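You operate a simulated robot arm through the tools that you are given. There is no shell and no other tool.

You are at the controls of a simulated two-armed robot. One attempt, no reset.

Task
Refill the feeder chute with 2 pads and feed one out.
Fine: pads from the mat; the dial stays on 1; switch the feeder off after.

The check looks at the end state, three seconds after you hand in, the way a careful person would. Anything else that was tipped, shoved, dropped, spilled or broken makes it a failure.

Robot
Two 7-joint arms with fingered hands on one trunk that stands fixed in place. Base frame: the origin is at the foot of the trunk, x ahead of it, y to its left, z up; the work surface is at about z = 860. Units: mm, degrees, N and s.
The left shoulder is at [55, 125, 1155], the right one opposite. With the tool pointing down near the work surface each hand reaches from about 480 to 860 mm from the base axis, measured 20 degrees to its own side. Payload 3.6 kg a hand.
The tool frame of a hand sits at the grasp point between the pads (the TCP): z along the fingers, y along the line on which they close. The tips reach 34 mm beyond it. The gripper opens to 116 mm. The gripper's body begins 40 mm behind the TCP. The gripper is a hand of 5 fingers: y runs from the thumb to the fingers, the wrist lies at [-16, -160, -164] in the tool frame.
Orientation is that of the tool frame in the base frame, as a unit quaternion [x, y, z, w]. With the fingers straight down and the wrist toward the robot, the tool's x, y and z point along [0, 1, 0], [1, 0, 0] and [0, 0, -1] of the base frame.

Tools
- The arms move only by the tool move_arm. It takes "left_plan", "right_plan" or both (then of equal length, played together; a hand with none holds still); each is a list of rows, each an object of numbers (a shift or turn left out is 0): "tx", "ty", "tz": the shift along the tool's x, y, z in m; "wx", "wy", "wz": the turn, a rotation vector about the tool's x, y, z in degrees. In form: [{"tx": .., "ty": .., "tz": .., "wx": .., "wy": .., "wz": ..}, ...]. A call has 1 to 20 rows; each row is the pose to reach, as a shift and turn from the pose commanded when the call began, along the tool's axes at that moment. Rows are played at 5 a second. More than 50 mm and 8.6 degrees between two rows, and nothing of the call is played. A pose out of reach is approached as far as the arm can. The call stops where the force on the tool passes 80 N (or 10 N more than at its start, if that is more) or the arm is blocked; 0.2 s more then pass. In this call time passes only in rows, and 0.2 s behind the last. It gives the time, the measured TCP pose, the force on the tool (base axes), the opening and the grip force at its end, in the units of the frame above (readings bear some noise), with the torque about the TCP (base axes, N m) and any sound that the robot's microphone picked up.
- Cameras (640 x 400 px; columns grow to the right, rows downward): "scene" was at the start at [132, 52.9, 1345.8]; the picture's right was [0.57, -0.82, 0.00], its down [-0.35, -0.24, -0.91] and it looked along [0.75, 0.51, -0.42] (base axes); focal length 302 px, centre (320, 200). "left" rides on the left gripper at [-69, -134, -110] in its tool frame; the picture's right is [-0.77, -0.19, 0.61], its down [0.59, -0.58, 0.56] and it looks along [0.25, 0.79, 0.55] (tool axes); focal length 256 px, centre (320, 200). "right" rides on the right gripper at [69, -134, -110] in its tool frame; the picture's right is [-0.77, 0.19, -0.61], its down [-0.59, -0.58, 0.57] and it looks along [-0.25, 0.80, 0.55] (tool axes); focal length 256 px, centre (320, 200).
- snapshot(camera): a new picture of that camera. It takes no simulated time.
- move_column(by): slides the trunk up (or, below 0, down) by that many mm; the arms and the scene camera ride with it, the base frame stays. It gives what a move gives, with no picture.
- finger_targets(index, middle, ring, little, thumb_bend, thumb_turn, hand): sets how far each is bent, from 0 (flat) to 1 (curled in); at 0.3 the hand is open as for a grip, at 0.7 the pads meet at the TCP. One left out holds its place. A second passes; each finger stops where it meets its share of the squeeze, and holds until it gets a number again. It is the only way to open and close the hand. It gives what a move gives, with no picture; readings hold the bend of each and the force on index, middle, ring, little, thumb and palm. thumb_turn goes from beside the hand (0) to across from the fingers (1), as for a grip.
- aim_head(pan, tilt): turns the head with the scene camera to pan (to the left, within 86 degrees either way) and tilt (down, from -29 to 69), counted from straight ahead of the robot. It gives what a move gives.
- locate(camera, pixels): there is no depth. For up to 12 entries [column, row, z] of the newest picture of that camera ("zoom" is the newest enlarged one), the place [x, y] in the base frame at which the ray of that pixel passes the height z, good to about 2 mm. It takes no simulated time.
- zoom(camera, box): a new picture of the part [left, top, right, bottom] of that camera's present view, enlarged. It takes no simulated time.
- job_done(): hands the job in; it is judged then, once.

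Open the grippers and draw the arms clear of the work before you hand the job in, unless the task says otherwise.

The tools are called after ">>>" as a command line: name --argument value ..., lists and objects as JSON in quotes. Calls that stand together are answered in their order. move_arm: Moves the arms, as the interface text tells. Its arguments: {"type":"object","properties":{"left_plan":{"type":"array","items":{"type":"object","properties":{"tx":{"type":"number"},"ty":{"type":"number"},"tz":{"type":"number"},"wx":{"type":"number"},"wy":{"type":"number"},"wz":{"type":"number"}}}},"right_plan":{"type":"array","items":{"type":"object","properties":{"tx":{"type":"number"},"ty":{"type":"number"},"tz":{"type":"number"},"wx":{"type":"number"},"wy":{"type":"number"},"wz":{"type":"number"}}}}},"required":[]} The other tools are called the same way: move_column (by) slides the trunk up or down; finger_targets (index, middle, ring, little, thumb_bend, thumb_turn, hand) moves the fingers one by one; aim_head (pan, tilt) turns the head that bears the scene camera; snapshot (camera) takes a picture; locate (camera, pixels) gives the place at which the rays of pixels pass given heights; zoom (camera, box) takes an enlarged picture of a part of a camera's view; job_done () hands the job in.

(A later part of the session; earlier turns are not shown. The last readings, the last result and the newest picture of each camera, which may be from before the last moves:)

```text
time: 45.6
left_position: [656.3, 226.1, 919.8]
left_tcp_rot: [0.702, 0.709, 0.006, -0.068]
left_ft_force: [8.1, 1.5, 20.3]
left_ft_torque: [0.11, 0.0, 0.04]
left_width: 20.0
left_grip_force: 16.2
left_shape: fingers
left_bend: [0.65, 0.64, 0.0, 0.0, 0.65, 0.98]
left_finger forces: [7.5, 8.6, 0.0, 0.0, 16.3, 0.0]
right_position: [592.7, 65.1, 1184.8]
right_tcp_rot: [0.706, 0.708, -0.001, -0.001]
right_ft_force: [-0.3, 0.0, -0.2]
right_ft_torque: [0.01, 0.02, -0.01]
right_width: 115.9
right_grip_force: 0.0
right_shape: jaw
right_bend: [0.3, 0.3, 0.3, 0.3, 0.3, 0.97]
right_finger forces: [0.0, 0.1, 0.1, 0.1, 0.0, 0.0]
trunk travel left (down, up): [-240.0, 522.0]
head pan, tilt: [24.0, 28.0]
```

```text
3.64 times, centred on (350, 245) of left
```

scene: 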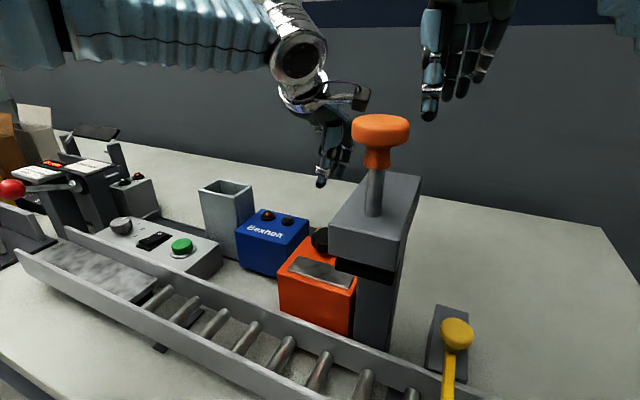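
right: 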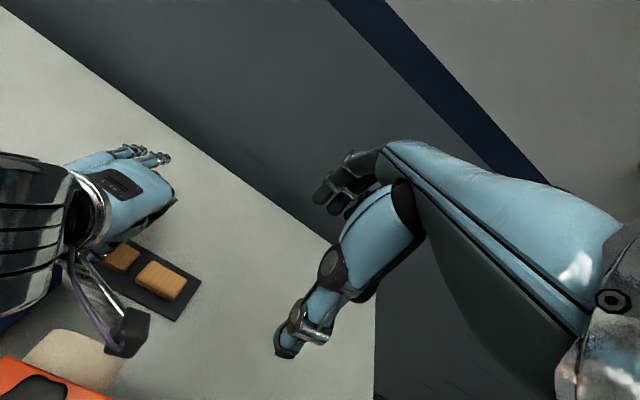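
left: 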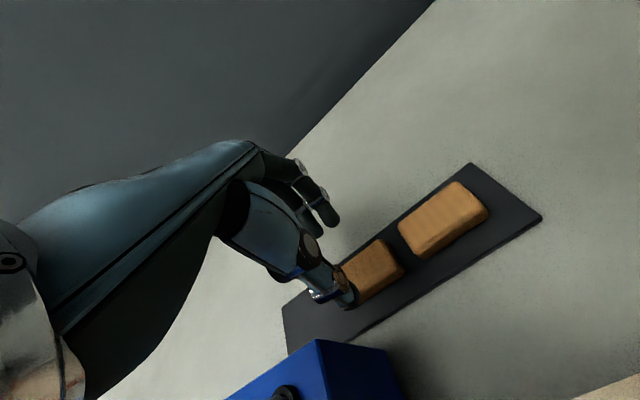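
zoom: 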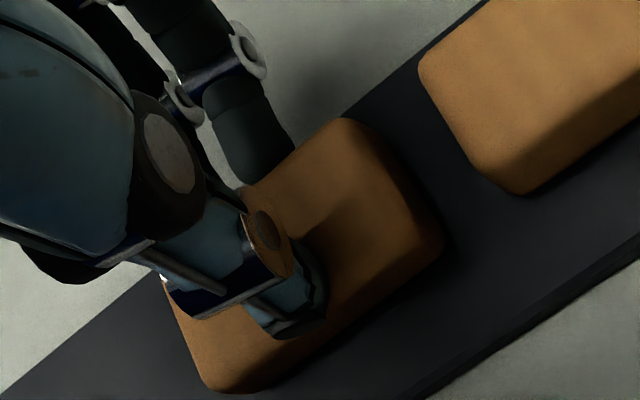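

Width 20 and upward force: the thumb rode up onto the pad's top edge — too high. I'll reopen and retry lower.

>>> finger_targets --hand "left" --index 0.52 --middle 0.52 --thumb_bend 0.52

>>> zoom --camera "left" --box '[290, 190, 410, 300]'

```text
time: 46.6
left_position: [653.5, 225.0, 917.2]
left_tcp_rot: [0.703, 0.708, 0.004, -0.071]
left_ft_force: [0.2, -0.1, -0.1]
left_ft_torque: [0.0, 0.02, 0.01]
left_width: 52.7
left_grip_force: 0.1
left_shape: fingers
left_bend: [0.52, 0.52, 0.0, 0.0, 0.52, 0.97]
left_finger forces: [0.1, 0.0, 0.0, 0.0, 0.1, 0.1]
right_position: [594.2, 65.3, 1184.9]
right_tcp_rot: [0.706, 0.708, 0.0, -0.001]
right_ft_force: [-0.3, 0.6, -1.2]
right_ft_torque: [-0.02, 0.04, -0.03]
right_width: 116.0
right_grip_force: 0.0
right_shape: jaw
right_bend: [0.3, 0.3, 0.3, 0.3, 0.3, 0.97]
right_finger forces: [0.0, 0.0, 0.0, 0.0, 0.0, 0.0]
trunk travel left (down, up): [-240.0, 522.0]
head pan, tilt: [24.0, 28.0]
```

```text
3.64 times, centred on (350, 245) of left
```

zoom: 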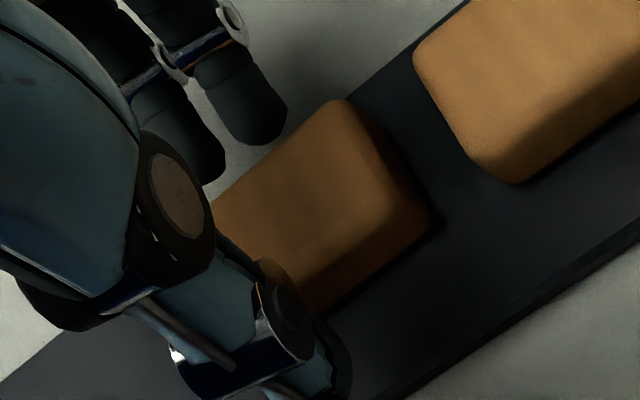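

Pad shifted ~3 mm forward but still well placed on the mat. I'll reduce pitch by 2.5°, shift +2.6 mm x and go down to z≈913.

>>> move_arm --left_plan '[{"tx": 0.0, "ty": 0.0026, "tz": 0.0, "wx": -1.2}, {"tx": -0.0003, "ty": 0.003, "tz": 0.0022, "wx": -2.5}, {"tx": -0.0005, "ty": 0.003, "tz": 0.0042, "wx": -2.5}, {"tx": -0.0005, "ty": 0.003, "tz": 0.0042, "wx": -2.5}]'

>>> zoom --camera "left" --box '[290, 190, 410, 300]'

>>> zoom --camera "scene" --box '[220, 100, 400, 270]'

```text
time: 47.6
left_position: [657.9, 225.0, 912.0]
left_tcp_rot: [0.704, 0.708, 0.02, -0.054]
left_ft_force: [0.1, -0.1, 0.2]
left_ft_torque: [0.0, -0.04, 0.0]
left_width: 53.0
left_grip_force: 0.0
left_shape: fingers
left_bend: [0.52, 0.52, 0.0, 0.0, 0.52, 0.97]
left_finger forces: [0.0, 0.0, 0.1, 0.0, 0.0, 0.0]
right_position: [595.7, 65.7, 1183.8]
right_tcp_rot: [0.706, 0.709, -0.001, -0.001]
right_ft_force: [-0.6, -0.3, 0.6]
right_ft_torque: [0.0, 0.0, 0.02]
right_width: 115.7
right_grip_force: 0.0
right_shape: jaw
right_bend: [0.3, 0.3, 0.3, 0.3, 0.3, 0.97]
right_finger forces: [0.0, 0.1, 0.0, 0.0, 0.0, 0.1]
trunk travel left (down, up): [-240.0, 522.0]
head pan, tilt: [24.0, 28.0]
```

```text
3.64 times, centred on (350, 245) of left
```

zoom: 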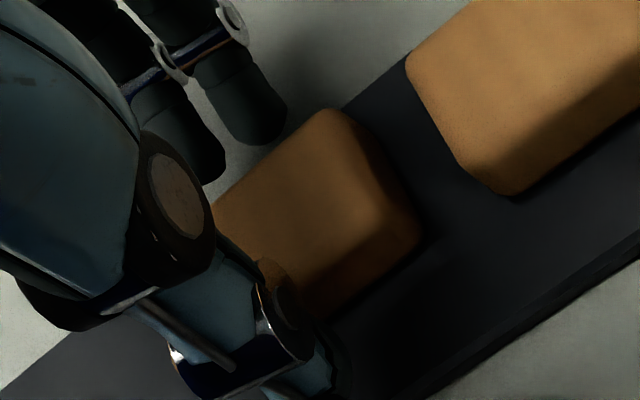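

```text
2.35 times, centred on (310, 185) of scene
```

zoom: 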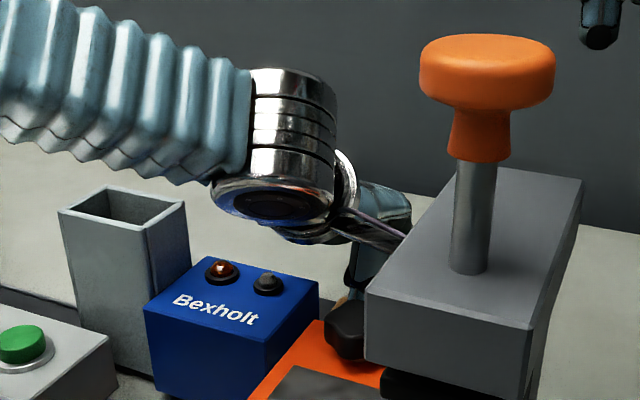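

No contact forces at z≈912 and the arm is clear. Closing on pad 2 again.

>>> finger_targets --hand "left" --index 0.6 --middle 0.6 --thumb_bend 0.6

>>> zoom --camera "left" --box '[290, 190, 410, 300]'

```text
time: 48.6
left_position: [657.8, 224.1, 913.5]
left_tcp_rot: [0.704, 0.708, 0.019, -0.056]
left_ft_force: [-0.7, 0.7, 0.1]
left_ft_torque: [-0.02, 0.0, -0.01]
left_width: 33.1
left_grip_force: 1.8
left_shape: fingers
left_bend: [0.59, 0.59, 0.0, 0.0, 0.59, 0.97]
left_finger forces: [1.2, 0.7, 0.1, 0.0, 1.8, 0.0]
right_position: [595.7, 66.0, 1185.0]
right_tcp_rot: [0.707, 0.707, -0.001, -0.001]
right_ft_force: [-0.6, -0.1, -0.6]
right_ft_torque: [0.02, 0.0, 0.01]
right_width: 116.0
right_grip_force: 0.0
right_shape: jaw
right_bend: [0.3, 0.3, 0.3, 0.3, 0.3, 0.97]
right_finger forces: [0.1, 0.1, 0.0, 0.1, 0.0, 0.1]
trunk travel left (down, up): [-240.0, 522.0]
head pan, tilt: [24.0, 28.0]
```

```text
3.64 times, centred on (350, 245) of left
```

zoom: 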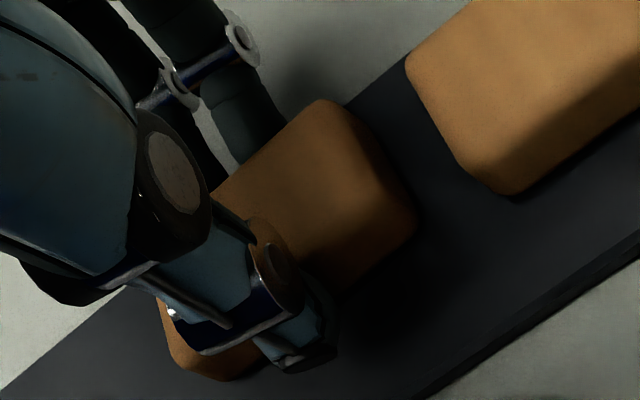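

Light contact on both sides at width 33 — the thumb is on the pad's side this time. Squeeze.

>>> finger_targets --hand "left" --index 0.68 --middle 0.68 --thumb_bend 0.68

>>> zoom --camera "left" --box '[290, 190, 410, 300]'

```text
time: 49.6
left_position: [657.7, 225.3, 912.0]
left_tcp_rot: [0.704, 0.708, 0.02, -0.055]
left_ft_force: [0.4, -0.3, -0.5]
left_ft_torque: [0.01, 0.01, 0.02]
left_width: 30.7
left_grip_force: 16.3
left_shape: fingers
left_bend: [0.62, 0.62, 0.0, 0.0, 0.62, 0.97]
left_finger forces: [9.0, 7.6, 0.0, 0.0, 16.4, 0.1]
right_position: [596.2, 64.8, 1184.8]
right_tcp_rot: [0.706, 0.708, -0.001, 0.0]
right_ft_force: [0.5, -0.7, -0.2]
right_ft_torque: [0.01, 0.0, 0.0]
right_width: 116.1
right_grip_force: 0.1
right_shape: jaw
right_bend: [0.3, 0.3, 0.3, 0.3, 0.3, 0.97]
right_finger forces: [0.0, 0.1, 0.0, 0.1, 0.0, 0.1]
trunk travel left (down, up): [-240.0, 522.0]
head pan, tilt: [24.0, 28.0]
```

```text
3.64 times, centred on (350, 245) of left
```

zoom: 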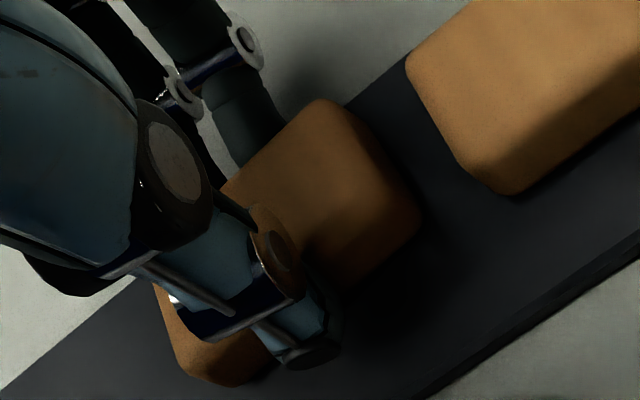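

Solid grip (9.0/7.6/16.4 N, width 30.7). Lift 40 mm and check that the neighbour pad is undisturbed.

>>> move_arm --left_plan '[{"tx": 0.0011, "ty": -0.0005, "tz": -0.0099}, {"tx": 0.0026, "ty": -0.0012, "tz": -0.0248}, {"tx": 0.0042, "ty": -0.002, "tz": -0.0397}, {"tx": 0.0042, "ty": -0.002, "tz": -0.0397}]'

>>> snapshot --camera "left"

>>> snapshot --camera "right"

```text
time: 50.6
left_position: [659.7, 225.5, 952.0]
left_tcp_rot: [0.703, 0.708, 0.02, -0.056]
left_ft_force: [-0.4, -0.6, -0.3]
left_ft_torque: [-0.02, -0.01, 0.0]
left_width: 30.8
left_grip_force: 16.7
left_shape: fingers
left_bend: [0.62, 0.62, 0.0, 0.0, 0.62, 0.97]
left_finger forces: [9.1, 7.5, 0.1, 0.0, 16.6, 0.0]
right_position: [595.4, 64.9, 1183.7]
right_tcp_rot: [0.707, 0.708, -0.001, -0.001]
right_ft_force: [-0.2, 0.2, -0.7]
right_ft_torque: [0.01, -0.03, -0.01]
right_width: 115.9
right_grip_force: 0.3
right_shape: jaw
right_bend: [0.3, 0.3, 0.3, 0.3, 0.3, 0.97]
right_finger forces: [0.0, 0.0, 0.1, 0.0, 0.0, 0.0]
trunk travel left (down, up): [-240.0, 522.0]
head pan, tilt: [24.0, 28.0]
```

```text
taken
```

left: 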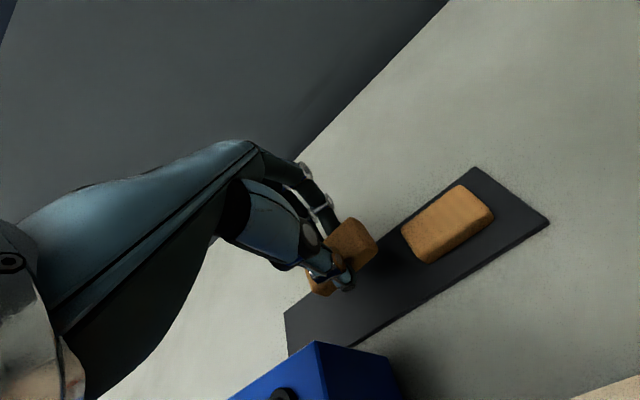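

```text
taken
```

right: 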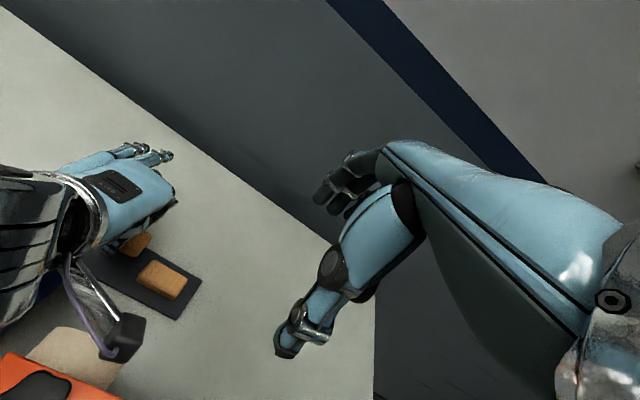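

Pad 2 lifted cleanly; pad 3 stays put. Now raise and carry it over the chute.

>>> move_arm --left_plan '[{"tx": 0.0046, "ty": -0.0021, "tz": -0.0431}, {"tx": 0.0092, "ty": -0.0043, "tz": -0.0861}, {"tx": 0.0138, "ty": -0.0064, "tz": -0.1292}, {"tx": 0.0522, "ty": -0.0316, "tz": -0.1239}, {"tx": 0.0906, "ty": -0.0568, "tz": -0.1185}, {"tx": 0.1289, "ty": -0.0819, "tz": -0.1132}, {"tx": 0.1673, "ty": -0.1071, "tz": -0.1078}, {"tx": 0.1673, "ty": -0.1071, "tz": -0.1078}]'

>>> aim_head --pan 36 --tilt 25

>>> zoom --camera "left" --box '[305, 205, 415, 315]'

>>> zoom --camera "scene" --box '[268, 150, 332, 215]'

```text
time: 52.4
left_position: [556.4, 377.2, 1081.5]
left_tcp_rot: [0.706, 0.706, 0.02, -0.056]
left_ft_force: [0.0, 0.4, -0.1]
left_ft_torque: [0.03, 0.03, 0.03]
left_width: 30.6
left_grip_force: 17.1
left_shape: fingers
left_bend: [0.63, 0.62, 0.0, 0.0, 0.62, 0.97]
left_finger forces: [9.1, 7.4, 0.1, 0.1, 16.4, 0.0]
right_position: [595.1, 63.8, 1183.4]
right_tcp_rot: [0.707, 0.707, -0.001, 0.0]
right_ft_force: [-0.2, -0.5, 0.6]
right_ft_torque: [0.03, -0.02, 0.04]
right_width: 115.9
right_grip_force: 0.1
right_shape: jaw
right_bend: [0.3, 0.3, 0.3, 0.3, 0.3, 0.97]
right_finger forces: [0.0, 0.0, 0.0, 0.0, 0.0, 0.0]
trunk travel left (down, up): [-240.0, 522.0]
head pan, tilt: [24.0, 28.0]
```

```text
time: 53.1
left_position: [556.1, 379.3, 1081.8]
left_tcp_rot: [0.704, 0.708, 0.019, -0.054]
left_ft_force: [0.1, 0.9, 0.0]
left_ft_torque: [-0.01, -0.02, 0.0]
left_width: 30.6
left_grip_force: 17.0
left_shape: fingers
left_bend: [0.63, 0.62, 0.0, 0.0, 0.62, 0.97]
left_finger forces: [9.0, 7.4, 0.0, 0.1, 16.5, 0.1]
right_position: [594.2, 66.7, 1183.9]
right_tcp_rot: [0.707, 0.708, -0.001, -0.001]
right_ft_force: [0.1, -0.5, 0.1]
right_ft_torque: [0.03, 0.02, -0.02]
right_width: 116.2
right_grip_force: 0.0
right_shape: jaw
right_bend: [0.3, 0.3, 0.3, 0.3, 0.3, 0.97]
right_finger forces: [0.0, 0.0, 0.0, 0.0, 0.0, 0.0]
trunk travel left (down, up): [-240.0, 522.0]
head pan, tilt: [36.0, 25.0]
```

```text
3.64 times, centred on (360, 260) of left
```

zoom: 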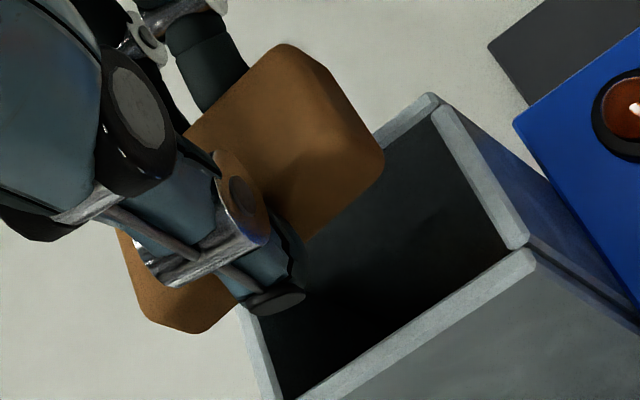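

```text
6.15 times, centred on (300, 182) of scene
```

zoom: 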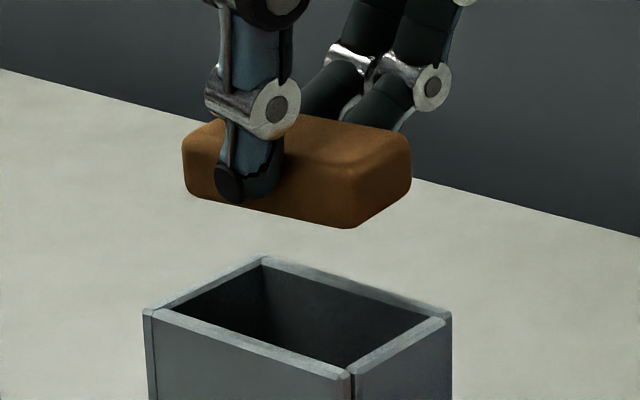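

Pad 2 is over the chute, tilted a little in-hand. Measuring its corners relative to the rim in both views.

>>> locate --camera "zoom" --pixels '[[352.5, 232, 1037], [183, 193.4, 1037], [411, 178, 1037], [352, 366, 998], [172, 312, 998], [436, 320, 998], [264, 266, 998]]'

>>> zoom --camera "left" --box '[305, 205, 415, 315]'

>>> locate --camera "zoom" --pixels '[[375, 180, 1037], [310, 240, 1037], [220, 325, 1037], [380, 135, 1037], [350, 95, 1037], [500, 268, 998], [320, 378, 998], [440, 120, 998], [505, 230, 998]]'

```text
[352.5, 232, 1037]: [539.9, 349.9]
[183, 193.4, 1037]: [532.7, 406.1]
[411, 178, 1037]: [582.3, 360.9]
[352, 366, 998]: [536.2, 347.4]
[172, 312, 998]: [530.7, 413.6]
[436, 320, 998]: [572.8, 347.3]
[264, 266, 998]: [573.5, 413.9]
```

```text
3.64 times, centred on (360, 260) of left
```

zoom: 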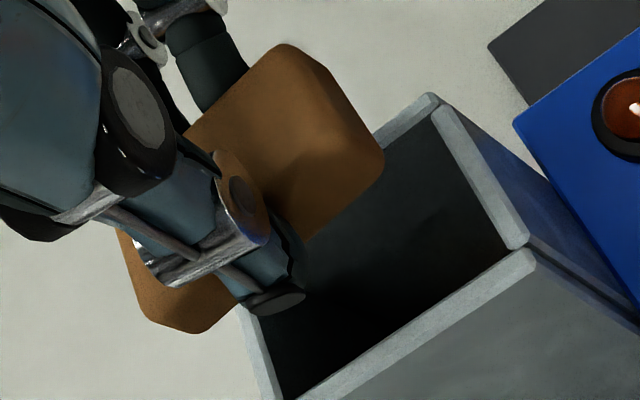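

```text
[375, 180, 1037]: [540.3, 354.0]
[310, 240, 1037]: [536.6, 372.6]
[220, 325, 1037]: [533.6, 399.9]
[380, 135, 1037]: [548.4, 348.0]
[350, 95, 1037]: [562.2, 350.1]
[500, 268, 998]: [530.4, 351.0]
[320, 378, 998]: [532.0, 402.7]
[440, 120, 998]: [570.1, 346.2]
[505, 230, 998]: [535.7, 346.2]
```

Both cameras agree: pad 2 is yawed ~7.5° CCW and pitched ~7° (far side up). Correct both with a hand turn, compensate x by +5 mm, and lower 20 mm.

>>> move_arm --left_plan '[{"tx": 0.0, "ty": 0.002, "tz": 0.0, "wx": 2.07, "wy": 0.14, "wz": 2.73}, {"tx": 0.0, "ty": 0.0035, "tz": 0.0, "wx": 4.13, "wy": 0.28, "wz": 5.47}, {"tx": 0.0, "ty": 0.0052, "tz": -0.0003, "wx": 6.2, "wy": 0.42, "wz": 8.2}, {"tx": -0.0021, "ty": 0.0062, "tz": 0.0196, "wx": 6.2, "wy": 0.42, "wz": 8.2}, {"tx": -0.0021, "ty": 0.0062, "tz": 0.0196, "wx": 6.2, "wy": 0.42, "wz": 8.2}]'

>>> zoom --camera "scene" --box '[268, 155, 332, 220]'

>>> zoom --camera "left" --box '[305, 205, 415, 315]'

```text
time: 54.3
left_position: [561.0, 378.9, 1061.3]
left_tcp_rot: [0.749, 0.656, -0.021, -0.097]
left_ft_force: [-0.1, 0.3, 0.6]
left_ft_torque: [0.05, -0.05, -0.01]
left_width: 30.6
left_grip_force: 16.8
left_shape: fingers
left_bend: [0.63, 0.62, 0.0, 0.0, 0.62, 0.97]
left_finger forces: [9.2, 7.4, 0.1, 0.0, 16.4, 0.1]
right_position: [594.7, 66.0, 1183.2]
right_tcp_rot: [0.707, 0.708, -0.001, -0.001]
right_ft_force: [0.2, -0.4, 0.2]
right_ft_torque: [-0.05, 0.03, 0.0]
right_width: 115.9
right_grip_force: 0.0
right_shape: jaw
right_bend: [0.3, 0.3, 0.3, 0.3, 0.3, 0.97]
right_finger forces: [0.0, 0.0, 0.0, 0.0, 0.0, 0.1]
trunk travel left (down, up): [-240.0, 522.0]
head pan, tilt: [36.0, 25.0]
```

```text
6.15 times, centred on (300, 188) of scene
```

zoom: 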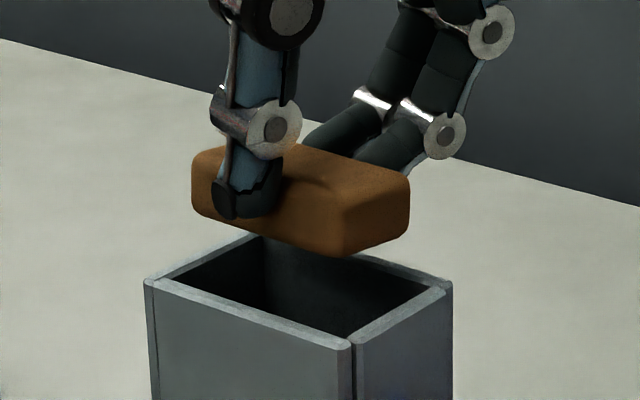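

```text
3.64 times, centred on (360, 260) of left
```

zoom: 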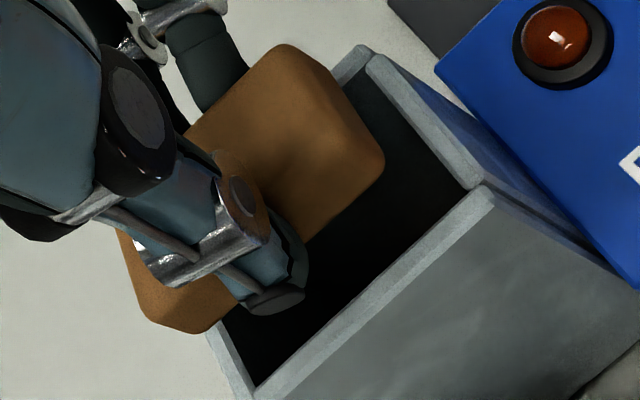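

Now the pad edges look parallel with the rim. Measure again at z≈1019.

>>> locate --camera "zoom" --pixels '[[375, 180, 1019], [310, 240, 1019], [225, 320, 1019], [380, 135, 1019], [350, 95, 1019], [460, 215, 998], [270, 375, 998], [470, 185, 998], [380, 65, 998]]'

>>> zoom --camera "scene" --box '[268, 155, 332, 220]'

>>> locate --camera "zoom" --pixels '[[342, 259, 1019], [191, 210, 1019], [410, 222, 1019], [352, 336, 998], [172, 282, 998], [436, 292, 998]]'

```text
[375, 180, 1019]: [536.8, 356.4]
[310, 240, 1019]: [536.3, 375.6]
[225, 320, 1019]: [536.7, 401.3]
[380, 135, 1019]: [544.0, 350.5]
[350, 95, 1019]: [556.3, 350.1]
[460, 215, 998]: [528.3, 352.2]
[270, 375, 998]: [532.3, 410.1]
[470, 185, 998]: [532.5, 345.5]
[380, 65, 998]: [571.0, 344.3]
```

```text
6.15 times, centred on (300, 188) of scene
```

zoom: 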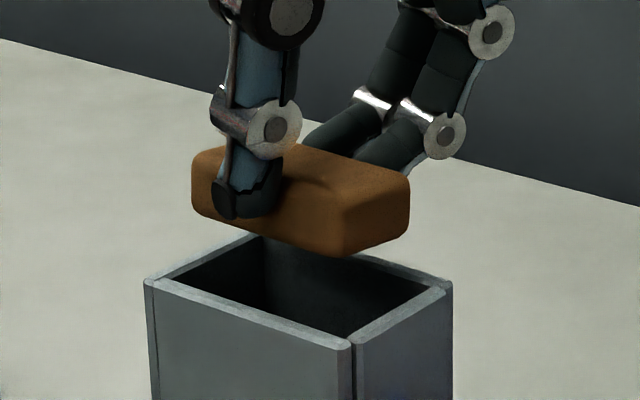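

```text
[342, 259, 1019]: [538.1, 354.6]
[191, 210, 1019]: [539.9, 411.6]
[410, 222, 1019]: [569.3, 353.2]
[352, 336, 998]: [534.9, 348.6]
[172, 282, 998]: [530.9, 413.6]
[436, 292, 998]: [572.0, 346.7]
```

Aligned: pad x 537–570, y 353–410 vs chute 534–573, 348–414. Lower 15 mm straight down.

>>> move_arm --left_plan '[{"tx": -0.0007, "ty": 0.0013, "tz": 0.0074}, {"tx": -0.0014, "ty": 0.0026, "tz": 0.0147}, {"tx": -0.0014, "ty": 0.0026, "tz": 0.0147}]'

>>> zoom --camera "scene" --box '[276, 170, 324, 218]'

>>> zoom --camera "left" --box '[305, 205, 415, 315]'

```text
time: 55.1
left_position: [561.1, 379.8, 1047.0]
left_tcp_rot: [0.749, 0.655, -0.021, -0.096]
left_ft_force: [0.8, 0.2, -0.3]
left_ft_torque: [0.03, 0.02, -0.02]
left_width: 30.8
left_grip_force: 16.1
left_shape: fingers
left_bend: [0.63, 0.62, 0.0, 0.0, 0.62, 0.97]
left_finger forces: [9.1, 7.4, 0.0, 0.0, 16.5, 0.1]
right_position: [595.4, 66.2, 1184.2]
right_tcp_rot: [0.707, 0.708, 0.0, 0.0]
right_ft_force: [-0.3, 0.8, -0.5]
right_ft_torque: [0.0, 0.0, 0.0]
right_width: 115.9
right_grip_force: 0.0
right_shape: jaw
right_bend: [0.3, 0.3, 0.3, 0.3, 0.3, 0.97]
right_finger forces: [0.1, 0.0, 0.0, 0.0, 0.1, 0.0]
trunk travel left (down, up): [-240.0, 522.0]
head pan, tilt: [36.0, 25.0]
```

```text
8.33 times, centred on (300, 194) of scene
```

zoom: 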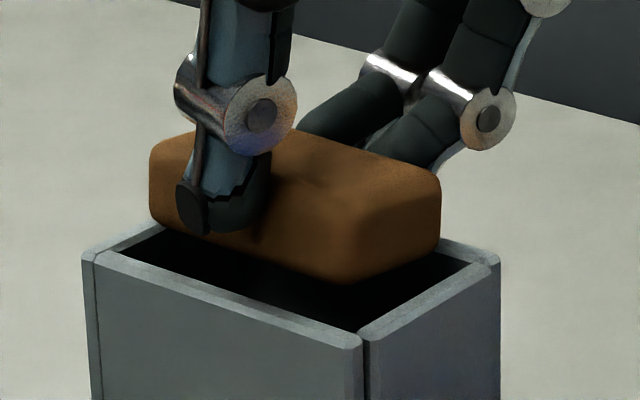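

```text
3.64 times, centred on (360, 260) of left
```

zoom: 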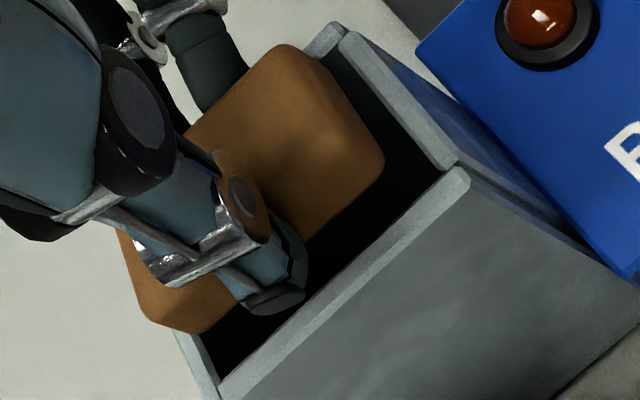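

Good alignment. Lower another 6 mm.

>>> move_arm --left_plan '[{"tx": -0.0003, "ty": 0.0005, "tz": 0.003}, {"tx": -0.0006, "ty": 0.001, "tz": 0.0059}, {"tx": -0.0006, "ty": 0.001, "tz": 0.0059}]'

>>> zoom --camera "scene" --box '[276, 170, 324, 218]'

>>> zoom --camera "left" --box '[305, 205, 415, 315]'

```text
time: 55.9
left_position: [560.8, 379.6, 1041.1]
left_tcp_rot: [0.749, 0.655, -0.02, -0.097]
left_ft_force: [0.9, 0.1, 3.4]
left_ft_torque: [-0.02, -0.06, -0.01]
left_width: 30.6
left_grip_force: 19.3
left_shape: fingers
left_bend: [0.63, 0.62, 0.0, 0.0, 0.62, 0.97]
left_finger forces: [13.3, 7.2, 0.1, 0.0, 17.4, 0.0]
right_position: [594.6, 64.8, 1183.9]
right_tcp_rot: [0.707, 0.708, 0.001, -0.001]
right_ft_force: [0.4, -0.2, 0.1]
right_ft_torque: [0.0, 0.03, -0.02]
right_width: 115.6
right_grip_force: 0.0
right_shape: jaw
right_bend: [0.3, 0.3, 0.3, 0.3, 0.3, 0.97]
right_finger forces: [0.0, 0.1, 0.1, 0.0, 0.0, 0.1]
trunk travel left (down, up): [-240.0, 522.0]
head pan, tilt: [36.0, 25.0]
```

```text
8.33 times, centred on (300, 194) of scene
```

zoom: 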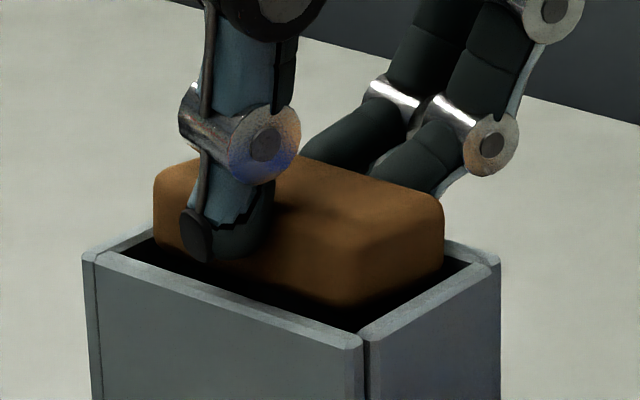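

```text
3.64 times, centred on (360, 260) of left
```

zoom: 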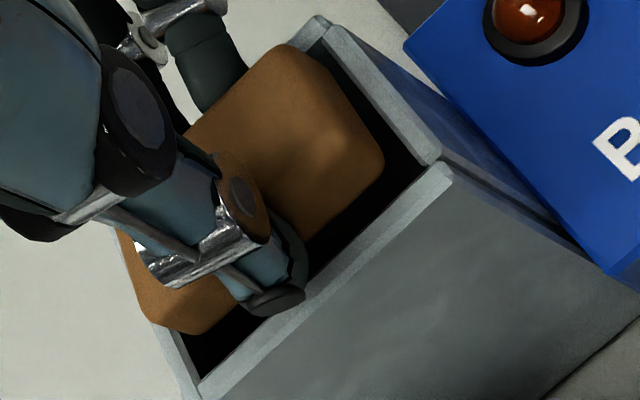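

Margins look even (≈3 mm near, ≈4 mm end). Index just touches the rim, so raise 1 mm and release.

>>> move_arm --left_plan '[{"tx": 0.0001, "ty": -0.0002, "tz": -0.001}, {"tx": 0.0001, "ty": -0.0002, "tz": -0.001}]'

>>> finger_targets --hand "left" --index 0.5 --middle 0.5 --thumb_bend 0.5

>>> zoom --camera "scene" --box '[276, 170, 324, 218]'

```text
time: 56.5
left_position: [561.4, 379.8, 1040.6]
left_tcp_rot: [0.749, 0.655, -0.021, -0.098]
left_ft_force: [-0.8, 0.1, -0.1]
left_ft_torque: [0.03, 0.0, -0.02]
left_width: 30.4
left_grip_force: 17.5
left_shape: fingers
left_bend: [0.63, 0.62, 0.0, 0.0, 0.62, 0.97]
left_finger forces: [10.5, 7.3, 0.0, 0.1, 17.2, 0.0]
right_position: [594.9, 66.0, 1183.9]
right_tcp_rot: [0.706, 0.708, -0.001, -0.001]
right_ft_force: [-0.3, 0.5, -0.8]
right_ft_torque: [-0.01, 0.01, 0.01]
right_width: 116.3
right_grip_force: 0.1
right_shape: jaw
right_bend: [0.3, 0.3, 0.3, 0.3, 0.3, 0.97]
right_finger forces: [0.0, 0.0, 0.1, 0.0, 0.0, 0.1]
trunk travel left (down, up): [-240.0, 522.0]
head pan, tilt: [36.0, 25.0]
```

```text
time: 57.5
left_position: [560.7, 380.0, 1042.7]
left_tcp_rot: [0.749, 0.655, -0.021, -0.098]
left_ft_force: [0.1, 0.2, 0.1]
left_ft_torque: [0.0, 0.01, -0.01]
left_width: 58.8
left_grip_force: 0.1
left_shape: fingers
left_bend: [0.5, 0.5, 0.0, 0.0, 0.5, 0.97]
left_finger forces: [0.1, 0.0, 0.1, 0.0, 0.0, 0.1]
right_position: [594.9, 66.0, 1184.1]
right_tcp_rot: [0.706, 0.708, -0.001, 0.0]
right_ft_force: [0.5, 0.8, 0.0]
right_ft_torque: [-0.02, -0.05, -0.02]
right_width: 115.8
right_grip_force: 0.0
right_shape: jaw
right_bend: [0.3, 0.3, 0.3, 0.3, 0.3, 0.97]
right_finger forces: [0.0, 0.0, 0.1, 0.1, 0.0, 0.0]
trunk travel left (down, up): [-240.0, 522.0]
head pan, tilt: [36.0, 25.0]
```

```text
8.33 times, centred on (300, 194) of scene
```

zoom: 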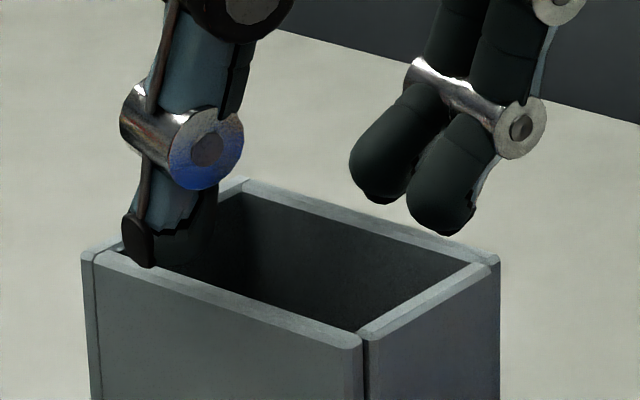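

Released cleanly. Raise and move to the look-down pose to inspect inside the chute.

>>> move_arm --left_plan '[{"tx": 0.0029, "ty": -0.0052, "tz": -0.0295}, {"tx": 0.0062, "ty": -0.0112, "tz": -0.0639}, {"tx": 0.0315, "ty": 0.0022, "tz": -0.0638, "wx": 4.3}, {"tx": 0.0569, "ty": 0.0157, "tz": -0.0637, "wx": 8.7}, {"tx": 0.0822, "ty": 0.0291, "tz": -0.0636, "wx": 13}, {"tx": 0.0822, "ty": 0.0291, "tz": -0.0636, "wx": 13}]'

>>> snapshot --camera "left"

>>> snapshot --camera "scene"

```text
time: 58.9
left_position: [619.8, 449.3, 1106.2]
left_tcp_rot: [0.733, 0.648, -0.098, -0.183]
left_ft_force: [-0.7, 0.4, -0.4]
left_ft_torque: [0.02, -0.05, -0.02]
left_width: 58.8
left_grip_force: 0.1
left_shape: fingers
left_bend: [0.5, 0.5, 0.0, 0.0, 0.5, 0.97]
left_finger forces: [0.0, 0.0, 0.1, 0.1, 0.1, 0.0]
right_position: [601.1, 65.9, 1182.8]
right_tcp_rot: [0.707, 0.708, -0.002, -0.002]
right_ft_force: [-0.4, 0.2, -0.5]
right_ft_torque: [0.0, -0.03, 0.02]
right_width: 115.6
right_grip_force: 0.1
right_shape: jaw
right_bend: [0.3, 0.3, 0.3, 0.3, 0.3, 0.97]
right_finger forces: [0.0, 0.1, 0.0, 0.1, 0.1, 0.0]
trunk travel left (down, up): [-240.0, 522.0]
head pan, tilt: [36.0, 25.0]
```

```text
taken
```

left: 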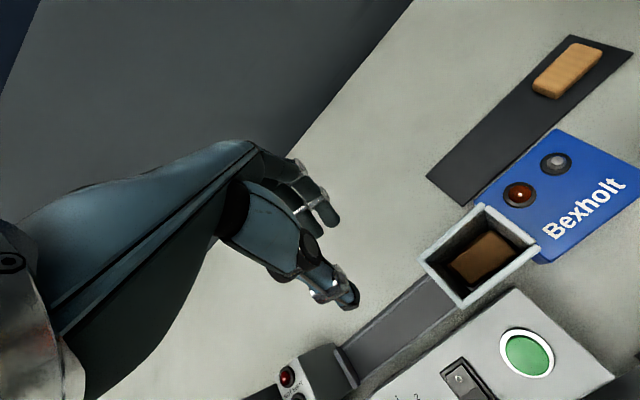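

```text
taken
```

scene: 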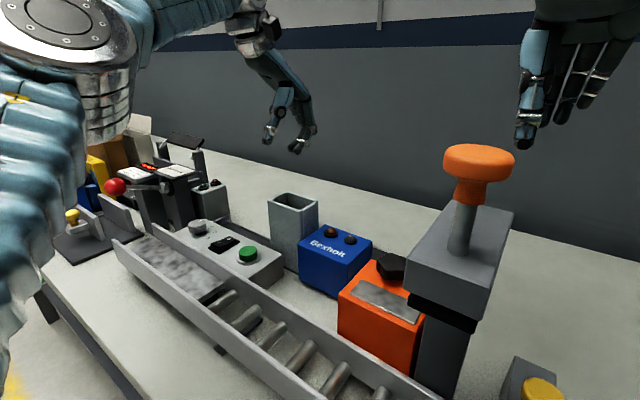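

>>> zoom --camera "left" --box '[410, 190, 550, 320]'

>>> zoom --camera "left" --box '[470, 130, 640, 260]'

```text
3.08 times, centred on (480, 255) of left
```

zoom: 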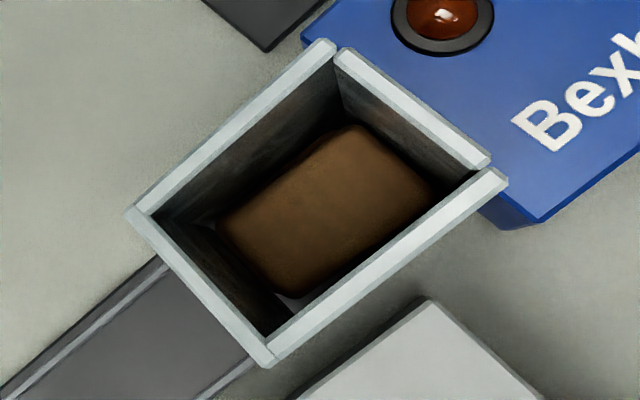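

```text
3.08 times, centred on (555, 195) of left
```

zoom: 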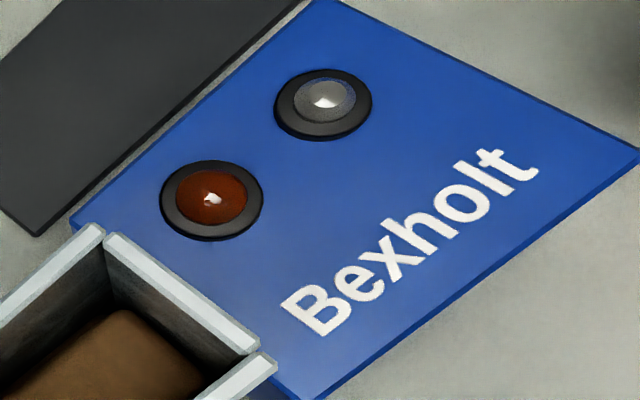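

Both pads lie flat in the chute. Next, the controls: I'll triangulate the rocker and button using scene and left views.

>>> zoom --camera "left" --box '[380, 290, 620, 400]'

>>> zoom --camera "scene" --box '[180, 210, 290, 290]'

```text
2.67 times, centred on (500, 345) of left
```

zoom: 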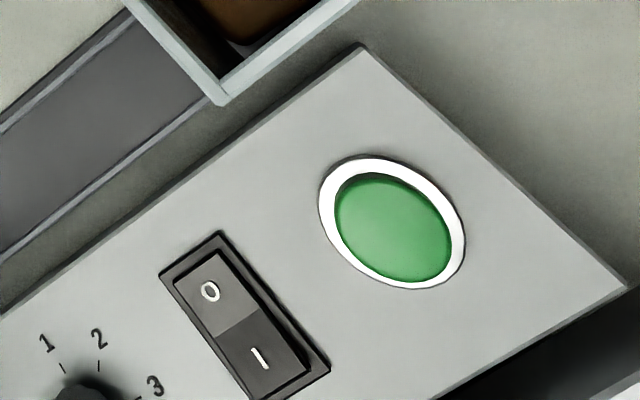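

```text
5.00 times, centred on (235, 250) of scene
```

zoom: 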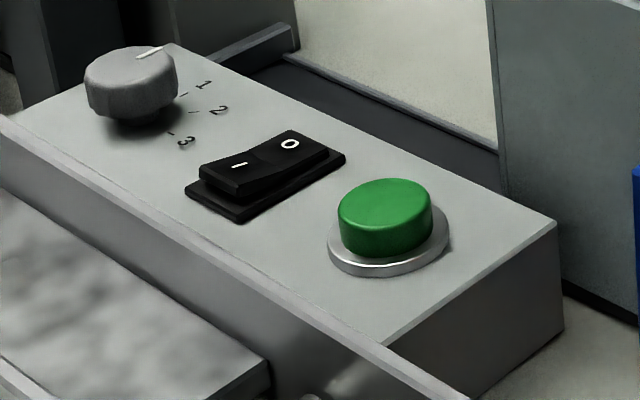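

Locating these features at several heights in both views.

>>> locate --camera "zoom" --pixels '[[557, 222, 900], [557, 222, 940], [385, 207, 930], [385, 207, 960], [288, 143, 920], [288, 143, 950], [238, 164, 920], [238, 164, 950], [333, 154, 910], [216, 208, 910], [205, 163, 950], [325, 143, 950]]'

>>> locate --camera "left" --pixels '[[516.1, 288, 900], [516.1, 288, 940], [528.1, 355.5, 930], [528.1, 355.5, 960], [458.75, 379.5, 920], [458.75, 379.5, 950], [477.5, 399, 920], [477.5, 399, 950]]'

```text
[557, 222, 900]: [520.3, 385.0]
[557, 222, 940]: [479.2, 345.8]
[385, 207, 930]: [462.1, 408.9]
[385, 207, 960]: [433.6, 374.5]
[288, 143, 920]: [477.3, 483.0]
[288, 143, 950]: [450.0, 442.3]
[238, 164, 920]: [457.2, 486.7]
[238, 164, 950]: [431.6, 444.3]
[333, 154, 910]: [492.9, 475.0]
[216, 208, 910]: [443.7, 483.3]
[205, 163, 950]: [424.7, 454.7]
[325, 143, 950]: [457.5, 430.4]
```

```text
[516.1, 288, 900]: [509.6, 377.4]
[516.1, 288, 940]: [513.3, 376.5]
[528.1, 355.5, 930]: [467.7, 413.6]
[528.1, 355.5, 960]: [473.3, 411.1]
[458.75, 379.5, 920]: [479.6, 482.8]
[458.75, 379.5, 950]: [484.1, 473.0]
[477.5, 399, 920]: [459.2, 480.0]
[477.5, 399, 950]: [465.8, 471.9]
```

Triangulated: panel top z≈910, green button top ≈(467, 414, 925), rocker O ≈(479, 484, 918), I ≈(456, 484, 922). I'll try a "thumb pointer" hand: curl the four fingers and leave the thumb pointing down.

>>> finger_targets --hand "left" --index 1.0 --middle 1.0 --ring 1.0 --little 1.0 --thumb_bend 0.45

>>> snapshot --camera "left"

>>> zoom --camera "scene" --box '[210, 0, 370, 170]'

```text
time: 59.9
left_position: [606.2, 449.7, 1110.2]
left_tcp_rot: [0.733, 0.65, -0.093, -0.179]
left_ft_force: [-1.1, 0.5, 1.0]
left_ft_torque: [-0.01, -0.03, 0.0]
left_width: 37.3
left_grip_force: 0.0
left_shape: fingers
left_bend: [0.92, 1.0, 1.0, 1.0, 0.45, 0.97]
left_finger forces: [0.1, 0.0, 0.0, 0.0, 0.0, 0.0]
right_position: [588.5, 66.7, 1187.9]
right_tcp_rot: [0.706, 0.709, 0.003, 0.001]
right_ft_force: [-0.7, 0.7, 0.1]
right_ft_torque: [-0.04, 0.01, 0.0]
right_width: 115.8
right_grip_force: 0.0
right_shape: jaw
right_bend: [0.3, 0.3, 0.3, 0.3, 0.3, 0.97]
right_finger forces: [0.1, 0.1, 0.0, 0.0, 0.0, 0.0]
trunk travel left (down, up): [-240.0, 522.0]
head pan, tilt: [36.0, 25.0]
```

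```text
taken
```

left: 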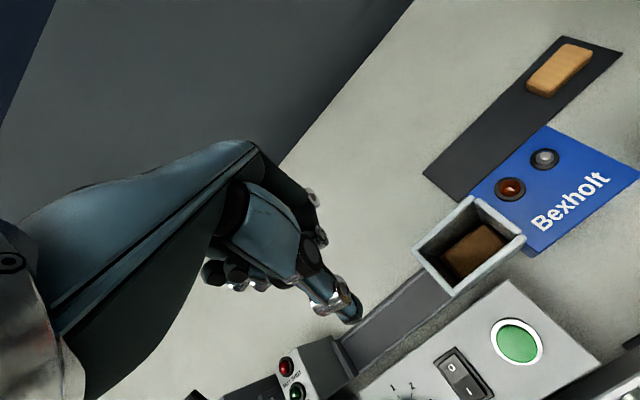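

```text
2.35 times, centred on (290, 85) of scene
```

zoom: 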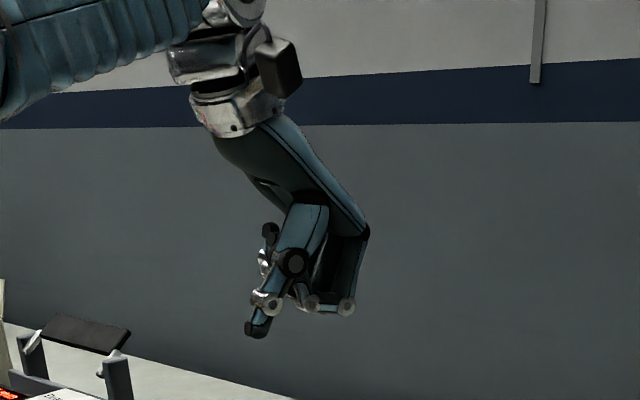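

The trunk sways slightly after stretched poses, so I'll let things settle. A better pointer is the index at 0.3 (pointing straight down at the front), other fingers curled and the thumb set aside; raise the trunk 60 mm for arm clearance.

>>> finger_targets --hand "left" --index 0.3 --middle 1.0 --ring 1.0 --little 1.0 --thumb_bend 0.0 --thumb_turn 0.0

>>> move_column --by 60

>>> snapshot --camera "left"

>>> zoom --camera "scene" --box '[210, 0, 370, 170]'

```text
time: 60.9
left_position: [611.8, 450.4, 1108.5]
left_tcp_rot: [0.733, 0.649, -0.094, -0.18]
left_ft_force: [-0.3, 1.2, -0.5]
left_ft_torque: [-0.01, 0.04, -0.03]
left_width: 158.3
left_grip_force: 0.1
left_shape: fingers
left_bend: [0.3, 1.0, 1.0, 1.0, 0.0, 0.0]
left_finger forces: [0.0, 0.1, 0.1, 0.1, 0.1, 0.0]
right_position: [593.8, 66.0, 1186.3]
right_tcp_rot: [0.706, 0.708, 0.0, -0.001]
right_ft_force: [0.1, 0.9, 0.3]
right_ft_torque: [-0.04, 0.04, 0.02]
right_width: 115.9
right_grip_force: 0.0
right_shape: jaw
right_bend: [0.3, 0.3, 0.3, 0.3, 0.3, 0.97]
right_finger forces: [0.0, 0.0, 0.0, 0.0, 0.0, 0.1]
trunk travel left (down, up): [-240.0, 522.0]
head pan, tilt: [36.0, 25.0]
```

```text
time: 61.9
left_position: [597.9, 450.5, 1185.2]
left_tcp_rot: [0.733, 0.653, -0.081, -0.169]
left_ft_force: [0.4, 0.5, -1.0]
left_ft_torque: [-0.03, 0.03, 0.01]
left_width: 158.4
left_grip_force: 0.0
left_shape: fingers
left_bend: [0.3, 1.0, 1.0, 1.0, 0.0, 0.0]
left_finger forces: [0.1, 0.1, 0.0, 0.1, 0.1, 0.0]
right_position: [596.1, 66.6, 1243.7]
right_tcp_rot: [0.706, 0.709, -0.001, -0.001]
right_ft_force: [-1.0, -0.3, -0.3]
right_ft_torque: [-0.01, 0.01, 0.0]
right_width: 115.8
right_grip_force: 0.1
right_shape: jaw
right_bend: [0.3, 0.3, 0.3, 0.3, 0.3, 0.97]
right_finger forces: [0.0, 0.0, 0.0, 0.0, 0.0, 0.1]
trunk travel left (down, up): [-300.0, 462.0]
head pan, tilt: [36.0, 25.0]
```

```text
taken
```

left: 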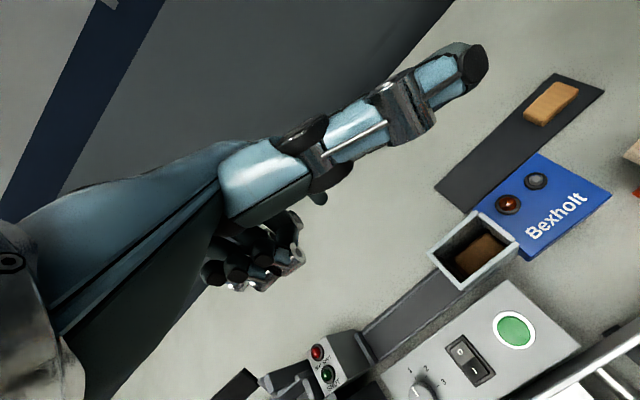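

```text
2.35 times, centred on (290, 85) of scene
```

zoom: 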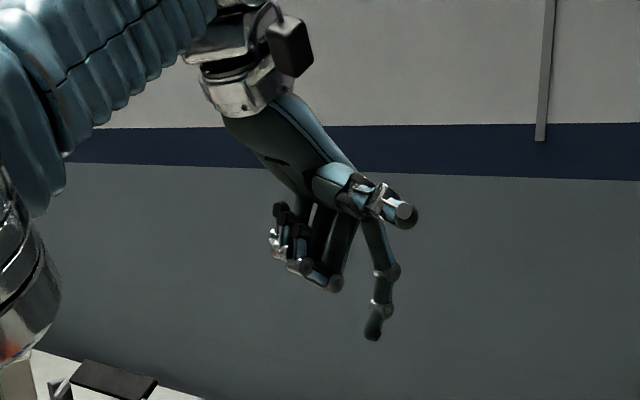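

The index is now the lowest point with the thumb out to the side, high. Now level the hand and move toward hovering above the rocker: TCP about (390, 497, 1105).

>>> move_arm --left_plan '[{"tx": 0.0029, "ty": -0.0329, "tz": 0.0129, "wx": -3.4, "wy": -1.2, "wz": -1.08}, {"tx": 0.0058, "ty": -0.0658, "tz": 0.0257, "wx": -6.8, "wy": -2.4, "wz": -2.17}, {"tx": 0.0087, "ty": -0.0988, "tz": 0.0386, "wx": -10.2, "wy": -3.6, "wz": -3.25}, {"tx": 0.0116, "ty": -0.1317, "tz": 0.0515, "wx": -13.6, "wy": -4.8, "wz": -4.33}, {"tx": 0.0145, "ty": -0.1646, "tz": 0.0643, "wx": -17, "wy": -6, "wz": -5.42}, {"tx": 0.0174, "ty": -0.1975, "tz": 0.0772, "wx": -20.4, "wy": -7.2, "wz": -6.5}, {"tx": 0.0133, "ty": -0.1834, "tz": 0.1143, "wx": -20.4, "wy": -7.2, "wz": -6.5}, {"tx": 0.0092, "ty": -0.1692, "tz": 0.1514, "wx": -20.4, "wy": -7.2, "wz": -6.5}, {"tx": 0.0092, "ty": -0.1692, "tz": 0.1514, "wx": -20.4, "wy": -7.2, "wz": -6.5}]'

>>> aim_head --pan 50 --tilt 30

>>> snapshot --camera "scene"

>>> snapshot --camera "left"

```text
time: 63.9
left_position: [388.1, 492.1, 1105.0]
left_tcp_rot: [0.709, 0.706, -0.001, 0.0]
left_ft_force: [0.0, 0.8, 0.7]
left_ft_torque: [-0.02, -0.02, 0.0]
left_width: 158.2
left_grip_force: 0.1
left_shape: fingers
left_bend: [0.3, 1.0, 1.0, 1.0, 0.0, 0.0]
left_finger forces: [0.1, 0.0, 0.0, 0.1, 0.1, 0.0]
right_position: [595.0, 65.3, 1244.4]
right_tcp_rot: [0.707, 0.707, 0.0, -0.001]
right_ft_force: [-0.1, 0.2, -0.1]
right_ft_torque: [0.0, 0.0, 0.0]
right_width: 116.1
right_grip_force: 0.0
right_shape: jaw
right_bend: [0.3, 0.3, 0.3, 0.3, 0.3, 0.97]
right_finger forces: [0.0, 0.0, 0.1, 0.0, 0.0, 0.1]
trunk travel left (down, up): [-300.0, 462.0]
head pan, tilt: [36.0, 25.0]
```

```text
time: 64.7
left_position: [388.4, 494.0, 1104.4]
left_tcp_rot: [0.708, 0.706, 0.0, 0.0]
left_ft_force: [1.0, -0.2, -0.4]
left_ft_torque: [0.02, 0.05, 0.02]
left_width: 158.2
left_grip_force: 0.0
left_shape: fingers
left_bend: [0.3, 1.0, 1.0, 1.0, 0.0, 0.0]
left_finger forces: [0.1, 0.0, 0.0, 0.1, 0.0, 0.0]
right_position: [595.1, 65.8, 1244.7]
right_tcp_rot: [0.707, 0.707, -0.001, -0.001]
right_ft_force: [-0.2, 0.1, 0.3]
right_ft_torque: [0.01, 0.01, 0.0]
right_width: 116.1
right_grip_force: 0.2
right_shape: jaw
right_bend: [0.3, 0.3, 0.3, 0.3, 0.3, 0.97]
right_finger forces: [0.0, 0.0, 0.0, 0.1, 0.1, 0.0]
trunk travel left (down, up): [-300.0, 462.0]
head pan, tilt: [50.0, 30.0]
```

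```text
taken
```

scene: 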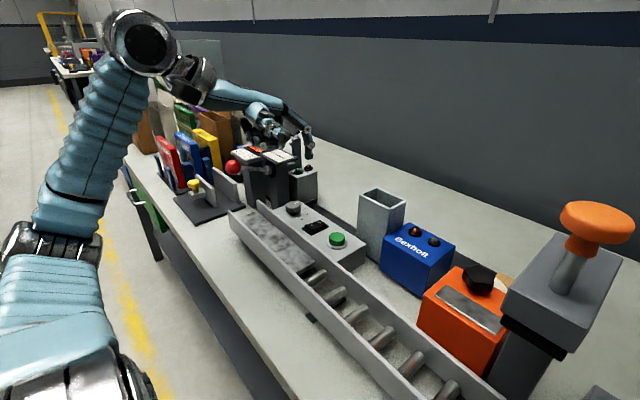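

```text
taken
```

left: 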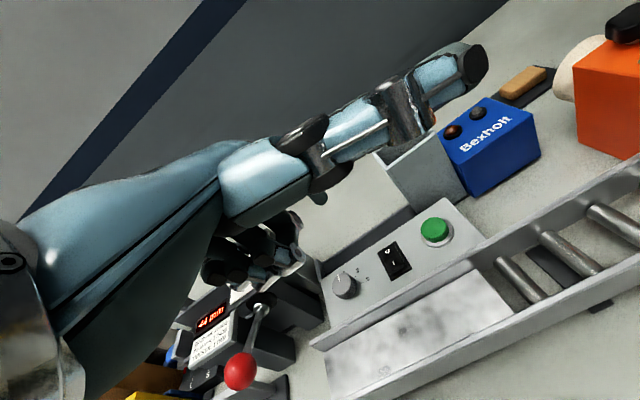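

Hand is level above the gauge/panel area. Zooming on the hand and panel.

>>> zoom --camera "scene" --box '[200, 70, 380, 270]'

>>> zoom --camera "left" --box '[200, 190, 480, 400]'

```text
2.00 times, centred on (290, 170) of scene
```

zoom: 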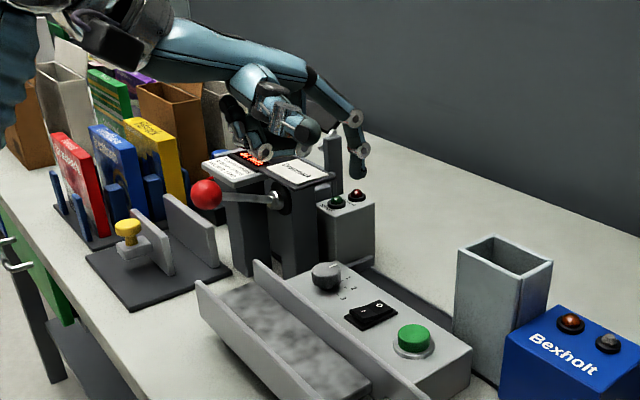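

```text
1.90 times, centred on (340, 295) of left
```

zoom: 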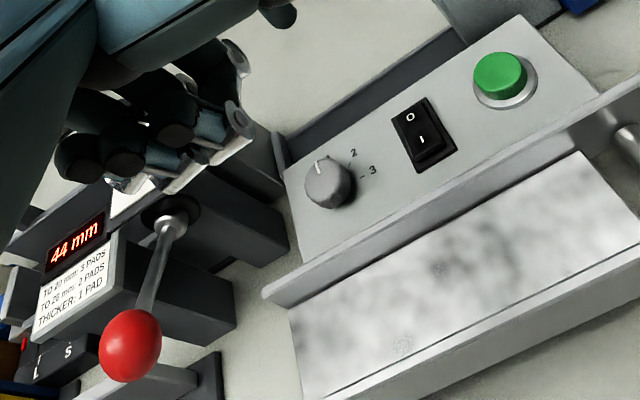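

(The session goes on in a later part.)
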